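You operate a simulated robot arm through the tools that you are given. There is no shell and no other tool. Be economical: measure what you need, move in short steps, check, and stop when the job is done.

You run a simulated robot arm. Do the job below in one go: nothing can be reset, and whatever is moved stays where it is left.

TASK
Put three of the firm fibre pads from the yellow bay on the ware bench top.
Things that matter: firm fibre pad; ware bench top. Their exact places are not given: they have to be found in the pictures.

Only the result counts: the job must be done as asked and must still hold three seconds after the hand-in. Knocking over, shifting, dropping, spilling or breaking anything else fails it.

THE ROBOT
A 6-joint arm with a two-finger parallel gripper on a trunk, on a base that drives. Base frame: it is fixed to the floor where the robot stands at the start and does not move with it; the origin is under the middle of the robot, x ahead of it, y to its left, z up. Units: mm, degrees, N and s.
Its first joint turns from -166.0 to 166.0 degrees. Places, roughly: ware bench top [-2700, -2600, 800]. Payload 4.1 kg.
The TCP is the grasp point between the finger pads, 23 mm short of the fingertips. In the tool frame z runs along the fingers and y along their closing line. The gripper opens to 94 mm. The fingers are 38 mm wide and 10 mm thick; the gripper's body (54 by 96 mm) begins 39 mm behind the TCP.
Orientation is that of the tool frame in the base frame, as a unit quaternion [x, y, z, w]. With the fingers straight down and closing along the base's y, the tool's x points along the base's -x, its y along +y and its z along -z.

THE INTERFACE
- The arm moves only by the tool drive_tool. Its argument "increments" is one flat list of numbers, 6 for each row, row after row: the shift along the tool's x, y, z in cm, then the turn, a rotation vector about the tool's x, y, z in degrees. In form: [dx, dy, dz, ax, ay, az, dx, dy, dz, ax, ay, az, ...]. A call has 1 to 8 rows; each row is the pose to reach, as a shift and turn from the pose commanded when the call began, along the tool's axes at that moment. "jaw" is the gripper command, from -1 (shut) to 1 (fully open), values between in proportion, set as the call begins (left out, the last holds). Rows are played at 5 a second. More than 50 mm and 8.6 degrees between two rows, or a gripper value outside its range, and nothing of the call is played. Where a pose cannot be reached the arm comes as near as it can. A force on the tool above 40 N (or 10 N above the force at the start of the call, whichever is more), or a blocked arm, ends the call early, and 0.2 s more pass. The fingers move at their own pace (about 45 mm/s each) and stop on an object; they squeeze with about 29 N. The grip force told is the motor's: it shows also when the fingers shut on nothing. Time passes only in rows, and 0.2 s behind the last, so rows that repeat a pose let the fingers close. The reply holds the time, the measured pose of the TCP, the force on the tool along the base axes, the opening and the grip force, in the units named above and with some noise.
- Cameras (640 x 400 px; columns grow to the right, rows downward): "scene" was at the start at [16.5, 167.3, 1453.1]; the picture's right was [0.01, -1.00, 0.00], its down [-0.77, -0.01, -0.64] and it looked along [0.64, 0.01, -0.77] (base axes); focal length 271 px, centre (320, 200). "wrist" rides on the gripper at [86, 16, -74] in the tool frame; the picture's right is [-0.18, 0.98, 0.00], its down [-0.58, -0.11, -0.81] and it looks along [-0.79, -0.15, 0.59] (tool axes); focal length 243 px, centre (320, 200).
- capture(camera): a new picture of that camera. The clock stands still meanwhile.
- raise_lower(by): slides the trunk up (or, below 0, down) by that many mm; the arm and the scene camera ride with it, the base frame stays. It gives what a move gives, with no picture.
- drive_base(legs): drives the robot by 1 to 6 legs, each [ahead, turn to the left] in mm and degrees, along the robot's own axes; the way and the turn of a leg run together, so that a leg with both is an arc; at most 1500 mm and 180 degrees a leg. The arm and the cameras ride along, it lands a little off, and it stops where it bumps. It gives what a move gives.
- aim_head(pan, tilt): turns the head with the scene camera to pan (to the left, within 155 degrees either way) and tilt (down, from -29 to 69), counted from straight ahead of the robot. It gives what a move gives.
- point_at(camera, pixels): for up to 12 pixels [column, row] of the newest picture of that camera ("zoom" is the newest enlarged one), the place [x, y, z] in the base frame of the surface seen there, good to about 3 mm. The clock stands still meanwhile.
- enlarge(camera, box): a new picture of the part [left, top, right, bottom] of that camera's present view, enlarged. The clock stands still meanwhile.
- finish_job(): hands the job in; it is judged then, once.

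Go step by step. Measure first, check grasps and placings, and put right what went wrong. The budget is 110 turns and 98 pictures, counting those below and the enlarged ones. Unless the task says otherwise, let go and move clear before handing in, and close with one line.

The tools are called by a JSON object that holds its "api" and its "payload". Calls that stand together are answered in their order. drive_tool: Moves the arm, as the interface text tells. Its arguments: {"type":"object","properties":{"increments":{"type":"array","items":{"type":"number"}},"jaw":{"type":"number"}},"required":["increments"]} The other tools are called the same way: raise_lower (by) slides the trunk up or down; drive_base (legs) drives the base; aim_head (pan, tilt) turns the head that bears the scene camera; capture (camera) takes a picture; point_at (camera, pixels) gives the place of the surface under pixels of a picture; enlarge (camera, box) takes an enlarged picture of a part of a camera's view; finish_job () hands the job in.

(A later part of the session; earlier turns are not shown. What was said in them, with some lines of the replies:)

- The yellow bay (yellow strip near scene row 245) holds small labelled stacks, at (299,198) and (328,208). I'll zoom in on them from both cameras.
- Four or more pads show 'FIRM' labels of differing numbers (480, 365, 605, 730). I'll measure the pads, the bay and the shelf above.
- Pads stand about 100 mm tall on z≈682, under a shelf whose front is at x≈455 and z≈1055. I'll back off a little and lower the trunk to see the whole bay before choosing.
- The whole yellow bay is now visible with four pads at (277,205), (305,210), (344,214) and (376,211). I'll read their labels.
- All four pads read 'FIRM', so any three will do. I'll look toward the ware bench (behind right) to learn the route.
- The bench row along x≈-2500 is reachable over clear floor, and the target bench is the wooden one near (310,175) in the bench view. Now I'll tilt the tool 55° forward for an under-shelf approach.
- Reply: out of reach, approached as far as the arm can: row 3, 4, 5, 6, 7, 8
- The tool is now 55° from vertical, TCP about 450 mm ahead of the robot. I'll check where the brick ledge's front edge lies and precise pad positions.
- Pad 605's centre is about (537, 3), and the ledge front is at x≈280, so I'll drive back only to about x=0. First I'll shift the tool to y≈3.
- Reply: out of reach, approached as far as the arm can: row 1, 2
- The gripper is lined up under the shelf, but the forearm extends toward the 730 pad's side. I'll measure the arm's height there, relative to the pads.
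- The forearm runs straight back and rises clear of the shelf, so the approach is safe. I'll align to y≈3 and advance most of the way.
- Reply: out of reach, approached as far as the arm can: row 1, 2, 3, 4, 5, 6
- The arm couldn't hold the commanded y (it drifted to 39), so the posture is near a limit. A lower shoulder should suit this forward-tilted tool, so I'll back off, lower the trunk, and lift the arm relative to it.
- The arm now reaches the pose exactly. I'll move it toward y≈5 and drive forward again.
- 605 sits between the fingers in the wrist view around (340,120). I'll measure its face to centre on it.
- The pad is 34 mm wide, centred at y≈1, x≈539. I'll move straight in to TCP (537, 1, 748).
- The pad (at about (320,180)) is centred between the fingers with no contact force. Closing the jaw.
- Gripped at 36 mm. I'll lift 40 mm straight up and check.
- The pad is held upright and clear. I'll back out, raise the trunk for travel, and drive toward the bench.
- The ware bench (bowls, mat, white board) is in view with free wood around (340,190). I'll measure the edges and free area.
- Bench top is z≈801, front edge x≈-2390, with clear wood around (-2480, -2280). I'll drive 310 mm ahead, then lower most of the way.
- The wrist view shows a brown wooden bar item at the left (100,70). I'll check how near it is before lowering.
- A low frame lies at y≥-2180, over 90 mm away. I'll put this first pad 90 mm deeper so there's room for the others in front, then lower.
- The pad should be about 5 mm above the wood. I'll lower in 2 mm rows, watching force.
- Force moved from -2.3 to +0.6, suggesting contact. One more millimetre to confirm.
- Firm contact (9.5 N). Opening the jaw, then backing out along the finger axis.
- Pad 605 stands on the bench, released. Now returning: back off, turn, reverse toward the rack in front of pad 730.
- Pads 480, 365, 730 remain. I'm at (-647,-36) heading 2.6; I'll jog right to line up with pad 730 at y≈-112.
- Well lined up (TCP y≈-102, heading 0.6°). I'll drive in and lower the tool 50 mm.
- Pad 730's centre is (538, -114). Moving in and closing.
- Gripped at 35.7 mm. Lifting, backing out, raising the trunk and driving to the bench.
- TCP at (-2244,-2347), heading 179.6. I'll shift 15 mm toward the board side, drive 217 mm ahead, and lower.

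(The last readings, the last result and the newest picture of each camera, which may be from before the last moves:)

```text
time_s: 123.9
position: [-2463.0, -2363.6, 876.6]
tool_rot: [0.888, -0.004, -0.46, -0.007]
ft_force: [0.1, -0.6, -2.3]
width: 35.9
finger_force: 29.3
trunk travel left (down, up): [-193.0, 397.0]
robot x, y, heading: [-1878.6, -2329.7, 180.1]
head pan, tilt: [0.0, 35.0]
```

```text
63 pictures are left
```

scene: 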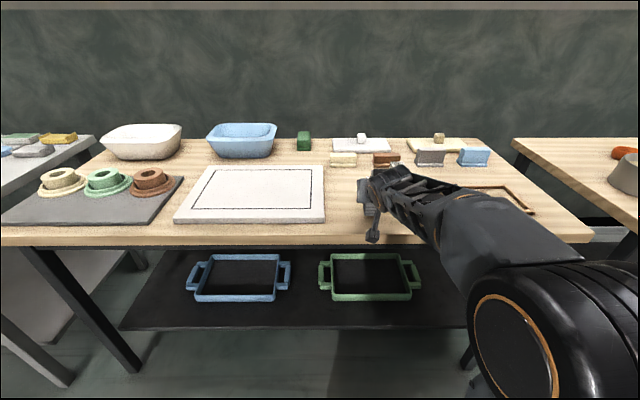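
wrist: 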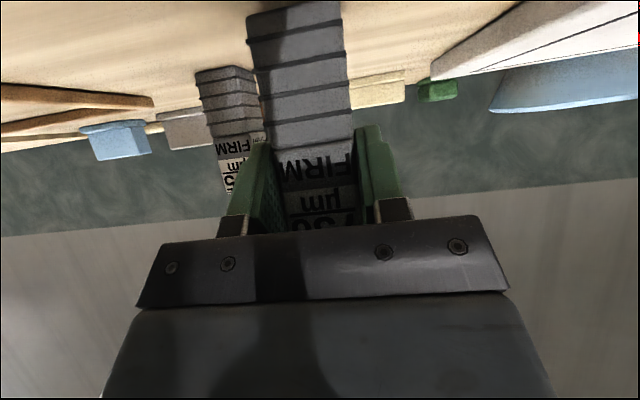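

Clear of the 605 pad (at (230,130)) and the board. Lowering about 9 mm to contact.

{"api": "drive_tool", "payload": {"increments": [0.2, 0, 0.14, 0, 0, 0, 0.4, 0, 0.28, 0, 0, 0, 0.57, 0, 0.4, 0, 0, 0, 0.7, 0, 0.49, 0, 0, 0, 0.7, 0, 0.49, 0, 0, 0]}}

```text
time_s: 125.1
position: [-2463.8, -2361.2, 868.1]
tool_rot: [0.888, -0.003, -0.46, -0.006]
ft_force: [-2.1, 0.1, 3.8]
width: 36.1
finger_force: 29.4
trunk travel left (down, up): [-193.0, 397.0]
robot x, y, heading: [-1878.6, -2331.3, 180.0]
head pan, tilt: [0.0, 35.0]
```

Contact (force went from -2.3 to +3.8). Releasing and withdrawing along the finger axis.

{"api": "drive_tool", "payload": {"increments": [0.04, 0, 0.03, 0, 0, 0, 0.04, 0, 0.03, 0, 0, 0]}}

{"api": "drive_tool", "payload": {"increments": [0, 0, 0, 0, 0, 0, 0, 0, 0, 0, 0, 0, 0, 0, 0, 0, 0, 0, 0, 0, 0, 0, 0, 0], "jaw": 1}}

{"api": "drive_tool", "payload": {"increments": [0, 0, -2, 0, 0, 0, 0, 0, -5, 0, 0, 0, 0, 0, -9, 0, 0, 0, 0, 0, -9, 0, 0, 0]}}

{"api": "capture", "payload": {"camera": "wrist"}}

```text
time_s: 125.7
position: [-2462.7, -2361.4, 868.2]
tool_rot: [0.887, -0.003, -0.461, -0.004]
ft_force: [0.0, -1.2, 7.7]
width: 35.9
finger_force: 29.0
trunk travel left (down, up): [-193.0, 397.0]
robot x, y, heading: [-1876.3, -2334.0, 179.9]
head pan, tilt: [0.0, 35.0]
```

```text
time_s: 126.7
position: [-2463.7, -2362.4, 867.4]
tool_rot: [0.888, -0.004, -0.46, -0.006]
ft_force: [-1.2, 0.2, 0.5]
width: 94.0
finger_force: 0.1
trunk travel left (down, up): [-193.0, 397.0]
robot x, y, heading: [-1881.6, -2331.1, 179.8]
head pan, tilt: [0.0, 35.0]
```

```text
time_s: 127.7
position: [-2388.0, -2365.6, 920.8]
tool_rot: [0.888, -0.003, -0.461, -0.005]
ft_force: [-0.4, 0.4, 0.1]
width: 93.9
finger_force: 0.0
trunk travel left (down, up): [-193.0, 397.0]
robot x, y, heading: [-1879.0, -2329.6, 180.0]
head pan, tilt: [0.0, 35.0]
```

```text
62 pictures are left
```

wrist: 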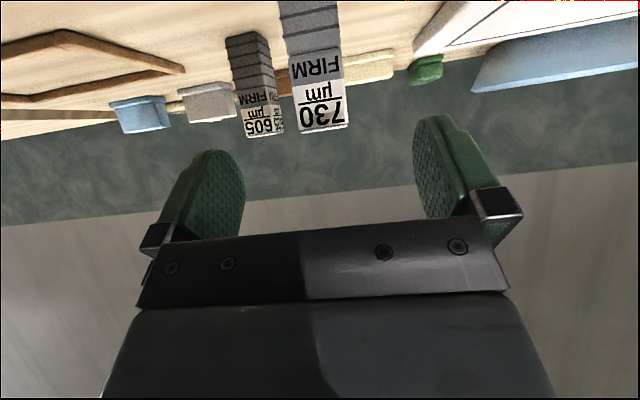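

Two pads stand on the bench. Returning to the rack for pad 365 (y≈143).

{"api": "drive_base", "payload": {"legs": [[-290, 0], [0, 67.2], [-1315, 0], [-1315, 0], [0, 111.6]]}}

{"api": "raise_lower", "payload": {"by": -88}}

{"api": "capture", "payload": {"camera": "scene"}}

```text
time_s: 149.6
position: [-23.1, 94.5, 920.2]
tool_rot: [0.015, 0.888, -0.011, 0.46]
ft_force: [-0.1, -0.8, -0.3]
width: 94.0
finger_force: 0.1
trunk travel left (down, up): [-193.0, 397.0]
robot x, y, heading: [-532.7, 75.2, -1.9]
head pan, tilt: [0.0, 35.0]
```

```text
time_s: 150.8
position: [-22.6, 95.2, 833.3]
tool_rot: [0.016, 0.888, -0.012, 0.46]
ft_force: [0.4, -0.6, 0.4]
width: 94.4
finger_force: 0.1
trunk travel left (down, up): [-105.0, 485.0]
robot x, y, heading: [-538.6, 73.1, -1.9]
head pan, tilt: [0.0, 35.0]
```

```text
61 pictures are left
```

scene: 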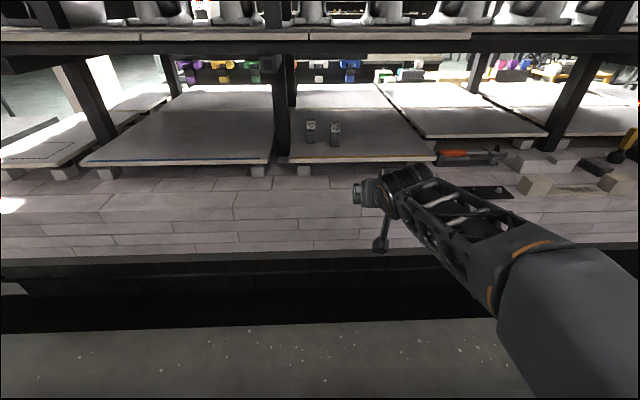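

I need about 32 mm left: jog with small turns, stopping near x=-250.

{"api": "drive_base", "payload": {"legs": [[0, 8.3], [288, 0], [0, -6.4], [210, 0]]}}

{"api": "drive_tool", "payload": {"increments": [2.0, 0, 1.4, 0, 0, 0, 4.1, 0, 2.9, 0, 0, 0, 4.1, 0, 2.9, 0, 0, 0]}}

{"api": "capture", "payload": {"camera": "wrist"}}

```text
time_s: 155.2
position: [475.7, 137.3, 831.9]
tool_rot: [0.006, 0.888, -0.008, 0.459]
ft_force: [-0.3, -0.4, 0.2]
width: 94.1
finger_force: 0.0
trunk travel left (down, up): [-105.0, 485.0]
robot x, y, heading: [-36.5, 104.6, -0.6]
head pan, tilt: [0.0, 35.0]
```

```text
time_s: 156.0
position: [474.1, 138.5, 781.7]
tool_rot: [0.006, 0.888, -0.006, 0.46]
ft_force: [-0.4, 0.3, -0.6]
width: 94.2
finger_force: 0.0
trunk travel left (down, up): [-105.0, 485.0]
robot x, y, heading: [-34.1, 106.9, -0.1]
head pan, tilt: [0.0, 35.0]
```

```text
60 pictures are left
```

wrist: 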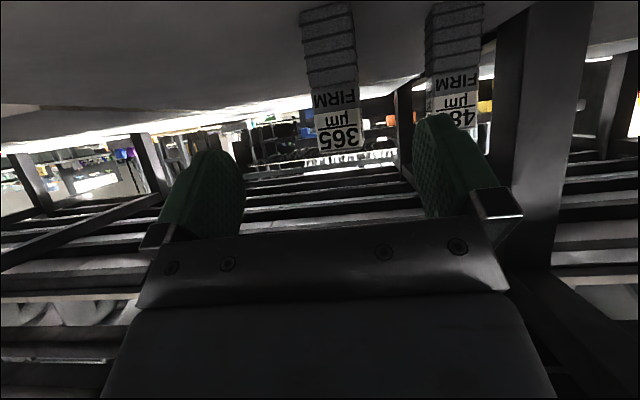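

{"api": "point_at", "payload": {"camera": "wrist", "pixels": [[315, 115], [338, 115], [358, 110], [320, 148], [361, 142], [306, 20], [350, 12], [430, 90], [480, 80], [432, 50]]}}

```text
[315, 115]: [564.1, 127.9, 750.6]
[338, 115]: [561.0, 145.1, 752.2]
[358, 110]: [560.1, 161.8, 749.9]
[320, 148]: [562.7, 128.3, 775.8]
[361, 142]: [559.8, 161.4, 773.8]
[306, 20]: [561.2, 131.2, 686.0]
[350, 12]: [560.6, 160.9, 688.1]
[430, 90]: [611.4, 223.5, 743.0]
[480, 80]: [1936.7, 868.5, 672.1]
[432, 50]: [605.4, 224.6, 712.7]
```

Pad 365's centre is (578,145), and 480 starts at y≈223, outside the finger sweep. Moving in and closing.

{"api": "drive_tool", "payload": {"increments": [0, 0.8, 0, 0, 0, 0, -0.75, 0.8, 2.5, 0, 0, 0, -1.5, 0.8, 5, 0, 0, 0, -2.25, 0.8, 7.5, 0, 0, 0, -2.7, 0.8, 9, 0, 0, 0, -3.05, 0.8, 10.2, 0, 0, 0, -3.05, 0.8, 10.2, 0, 0, 0]}}

{"api": "drive_tool", "payload": {"increments": [0, 0, 0, 0, 0, 0, 0, 0, 0, 0, 0, 0, 0, 0, 0, 0, 0, 0, 0, 0, 0, 0, 0, 0, 0, 0, 0, 0, 0, 0, 0, 0, 0, 0, 0, 0], "jaw": -1}}

{"api": "capture", "payload": {"camera": "wrist"}}

```text
time_s: 157.6
position: [577.4, 144.3, 748.1]
tool_rot: [0.006, 0.888, -0.007, 0.46]
ft_force: [-0.3, -0.1, -0.2]
width: 94.1
finger_force: 0.0
trunk travel left (down, up): [-105.0, 485.0]
robot x, y, heading: [-30.6, 100.9, -0.2]
head pan, tilt: [0.0, 35.0]
```

```text
time_s: 159.0
position: [577.2, 143.4, 747.9]
tool_rot: [0.005, 0.888, -0.006, 0.46]
ft_force: [-0.2, 0.6, 1.3]
width: 36.1
finger_force: 28.9
trunk travel left (down, up): [-105.0, 485.0]
robot x, y, heading: [-34.4, 105.7, -0.2]
head pan, tilt: [0.0, 35.0]
```

```text
59 pictures are left
```

wrist: 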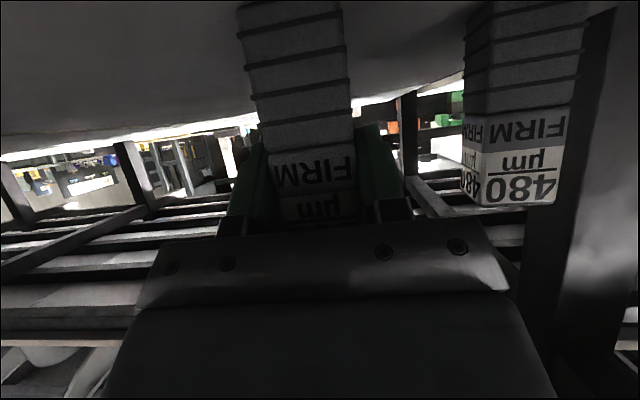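

Gripped at 36 mm. Lifting, backing out and raising the trunk.

{"api": "drive_tool", "payload": {"increments": [-0.82, 0, -0.58, 0, 0, 0, -2.0, 0, -1.4, 0, 0, 0, -3.3, 0, -2.3, 0, 0, 0, -3.3, 0, -2.3, 0, 0, 0]}}

{"api": "drive_base", "payload": {"legs": [[-575, 0]]}}

{"api": "raise_lower", "payload": {"by": 230}}

```text
time_s: 160.0
position: [577.0, 142.0, 788.3]
tool_rot: [0.006, 0.888, -0.007, 0.46]
ft_force: [-0.2, 0.1, -1.6]
width: 35.9
finger_force: 29.3
trunk travel left (down, up): [-105.0, 485.0]
robot x, y, heading: [-36.3, 105.6, -0.6]
head pan, tilt: [0.0, 35.0]
```

```text
time_s: 163.2
position: [27.4, 141.9, 787.6]
tool_rot: [0.011, 0.888, -0.009, 0.46]
ft_force: [0.6, 0.4, -2.6]
width: 35.9
finger_force: 28.8
trunk travel left (down, up): [-105.0, 485.0]
robot x, y, heading: [-584.9, 110.8, -1.3]
head pan, tilt: [0.0, 35.0]
```

```text
time_s: 165.6
position: [27.5, 140.8, 1018.0]
tool_rot: [0.012, 0.887, -0.011, 0.461]
ft_force: [-0.2, -0.1, -2.8]
width: 35.7
finger_force: 29.2
trunk travel left (down, up): [-335.0, 255.0]
robot x, y, heading: [-584.8, 113.1, -1.3]
head pan, tilt: [0.0, 35.0]
```

Driving to the bench again for the third pad.

{"api": "drive_base", "payload": {"legs": [[0, -112.2], [1270, 0], [1270, 0], [0, -66.5]]}}

{"api": "capture", "payload": {"camera": "scene"}}

```text
time_s: 185.7
position: [-2206.9, -2262.1, 1017.7]
tool_rot: [0.888, 0.006, -0.46, -0.001]
ft_force: [-0.7, 0.2, -1.6]
width: 36.1
finger_force: 28.8
trunk travel left (down, up): [-335.0, 255.0]
robot x, y, heading: [-1598.8, -2206.7, -179.3]
head pan, tilt: [0.0, 35.0]
```

```text
58 pictures are left
```

scene: 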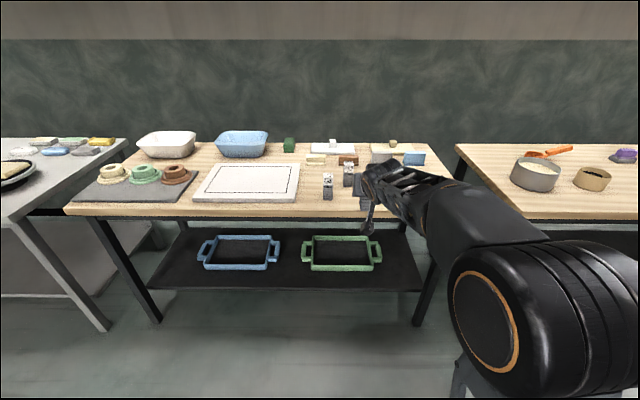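

TCP at (-2207,-2262). I'll shift 14 mm toward +y, drive 243 mm ahead, and lower to just above the top.

{"api": "drive_tool", "payload": {"increments": [0, -1.4, 0, 0, 0, 0, 0, -1.4, 0, 0, 0, 0]}}

{"api": "drive_base", "payload": {"legs": [[243, 0]]}}

{"api": "raise_lower", "payload": {"by": -142}}

{"api": "capture", "payload": {"camera": "wrist"}}

{"api": "capture", "payload": {"camera": "scene"}}

```text
time_s: 186.2
position: [-2207.6, -2248.2, 1016.9]
tool_rot: [0.887, 0.006, -0.461, -0.001]
ft_force: [0.1, -0.4, -1.2]
width: 35.9
finger_force: 29.5
trunk travel left (down, up): [-335.0, 255.0]
robot x, y, heading: [-1599.6, -2209.3, -179.3]
head pan, tilt: [0.0, 35.0]
```

```text
time_s: 188.1
position: [-2464.1, -2252.0, 1016.7]
tool_rot: [0.888, 0.005, -0.46, -0.002]
ft_force: [-0.6, -0.5, -2.0]
width: 36.0
finger_force: 28.9
trunk travel left (down, up): [-335.0, 255.0]
robot x, y, heading: [-1855.5, -2214.6, -179.2]
head pan, tilt: [0.0, 35.0]
```

```text
time_s: 189.8
position: [-2463.5, -2251.1, 876.4]
tool_rot: [0.888, 0.005, -0.46, -0.001]
ft_force: [0.3, -0.3, -2.6]
width: 36.2
finger_force: 28.7
trunk travel left (down, up): [-193.0, 397.0]
robot x, y, heading: [-1849.8, -2212.9, -179.1]
head pan, tilt: [0.0, 35.0]
```

```text
57 pictures are left
```

wrist: 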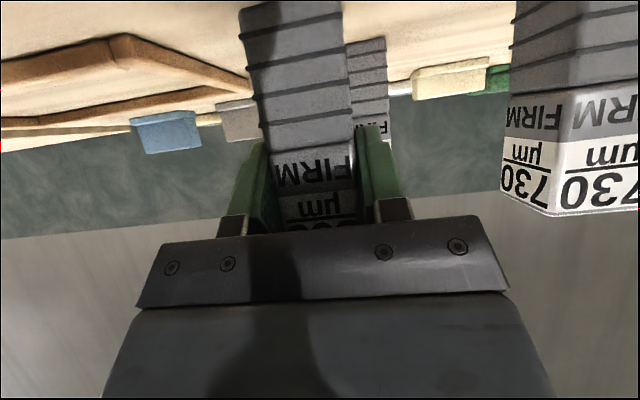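

```text
56 pictures are left
```

scene: 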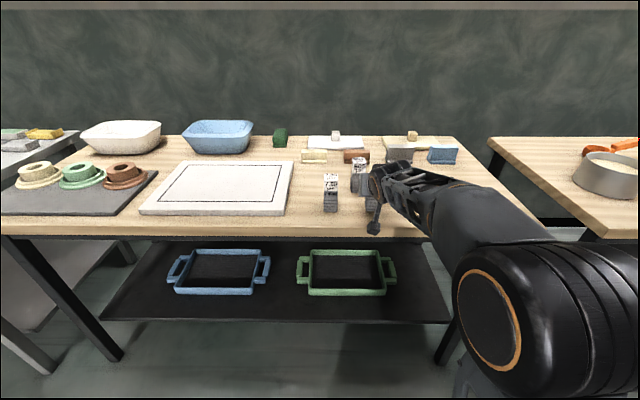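

Spacing looks good to both placed pads. I'll check the frame's distance once, then lower.

{"api": "point_at", "payload": {"camera": "wrist", "pixels": [[125, 45], [200, 65], [245, 85], [60, 55], [240, 30], [505, 110]]}}

{"api": "drive_tool", "payload": {"increments": [0.2, 0, 0.14, 0, 0, 0, 0.4, 0, 0.28, 0, 0, 0, 0.57, 0, 0.4, 0, 0, 0, 0.7, 0, 0.49, 0, 0, 0, 0.7, 0, 0.49, 0, 0, 0]}}

```text
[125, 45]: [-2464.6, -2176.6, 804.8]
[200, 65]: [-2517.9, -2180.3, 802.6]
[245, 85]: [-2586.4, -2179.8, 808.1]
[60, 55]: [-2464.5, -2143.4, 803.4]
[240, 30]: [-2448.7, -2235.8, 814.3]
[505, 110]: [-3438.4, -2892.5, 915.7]
```

```text
time_s: 191.0
position: [-2463.7, -2251.6, 869.6]
tool_rot: [0.887, 0.005, -0.461, -0.001]
ft_force: [-0.8, 1.6, 3.5]
width: 36.0
finger_force: 28.6
trunk travel left (down, up): [-193.0, 397.0]
robot x, y, heading: [-1853.4, -2214.0, -179.1]
head pan, tilt: [0.0, 35.0]
```

Contact made (+3.5 N). Releasing and withdrawing.

{"api": "drive_tool", "payload": {"increments": [0.04, 0, 0.03, 0, 0, 0, 0.04, 0, 0.03, 0, 0, 0]}}

{"api": "drive_tool", "payload": {"increments": [0, 0, 0, 0, 0, 0, 0, 0, 0, 0, 0, 0, 0, 0, 0, 0, 0, 0, 0, 0, 0, 0, 0, 0], "jaw": 1}}

{"api": "drive_tool", "payload": {"increments": [0, 0, -2, 0, 0, 0, 0, 0, -5, 0, 0, 0, 0, 0, -9, 0, 0, 0, 0, 0, -9, 0, 0, 0]}}

{"api": "drive_base", "payload": {"legs": [[-250, 0]]}}

{"api": "capture", "payload": {"camera": "scene"}}

{"api": "capture", "payload": {"camera": "wrist"}}

```text
time_s: 191.6
position: [-2464.3, -2251.5, 868.8]
tool_rot: [0.887, 0.006, -0.461, 0.0]
ft_force: [0.9, -0.4, 9.8]
width: 35.9
finger_force: 28.9
trunk travel left (down, up): [-193.0, 397.0]
robot x, y, heading: [-1851.8, -2213.1, -179.3]
head pan, tilt: [0.0, 35.0]
```

```text
time_s: 192.6
position: [-2463.9, -2251.2, 867.1]
tool_rot: [0.888, 0.005, -0.46, -0.002]
ft_force: [-0.1, -0.2, -0.9]
width: 94.0
finger_force: 0.1
trunk travel left (down, up): [-193.0, 397.0]
robot x, y, heading: [-1857.4, -2212.2, -179.4]
head pan, tilt: [0.0, 35.0]
```

```text
time_s: 193.6
position: [-2390.1, -2252.1, 919.5]
tool_rot: [0.888, 0.005, -0.46, -0.001]
ft_force: [0.5, -0.1, 0.7]
width: 94.2
finger_force: 0.1
trunk travel left (down, up): [-193.0, 397.0]
robot x, y, heading: [-1856.9, -2212.0, -178.7]
head pan, tilt: [0.0, 35.0]
```

```text
time_s: 195.4
position: [-2130.8, -2246.7, 918.9]
tool_rot: [0.888, 0.003, -0.461, -0.003]
ft_force: [0.1, -0.3, -0.9]
width: 94.0
finger_force: 0.0
trunk travel left (down, up): [-193.0, 397.0]
robot x, y, heading: [-1594.8, -2209.4, -179.4]
head pan, tilt: [0.0, 35.0]
```

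```text
55 pictures are left
```

scene: 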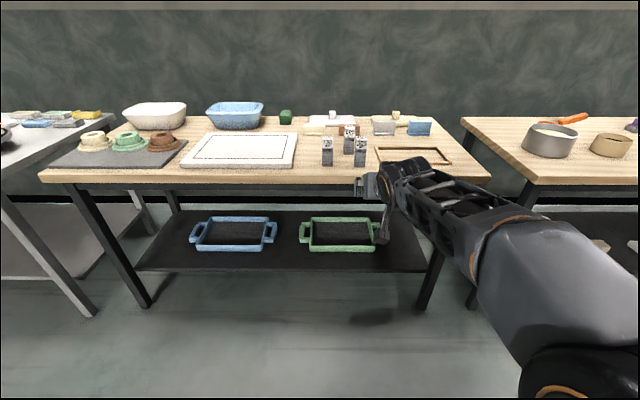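

```text
54 pictures are left
```

wrist: 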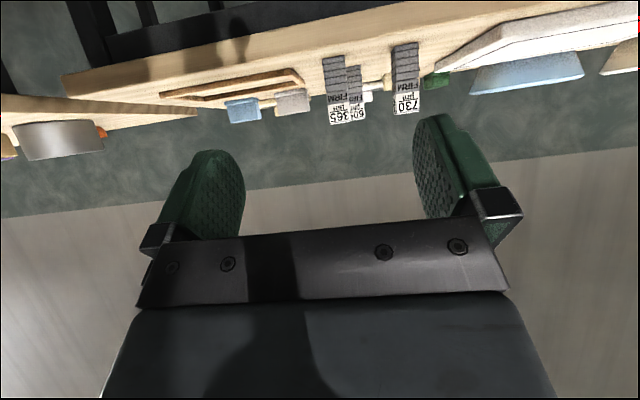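

All three pads stand on the ware bench at (327,150), (349,138) and (361,150), and the gripper is open and clear. Handing in.

{"api": "finish_job", "payload": {}}

```text
The job is handed in.
```

I put three firm fibre pads (605, 730 and 365) from the yellow bay on the ware bench top. All three were still upright after I let go and backed away, and I've handed the job in.
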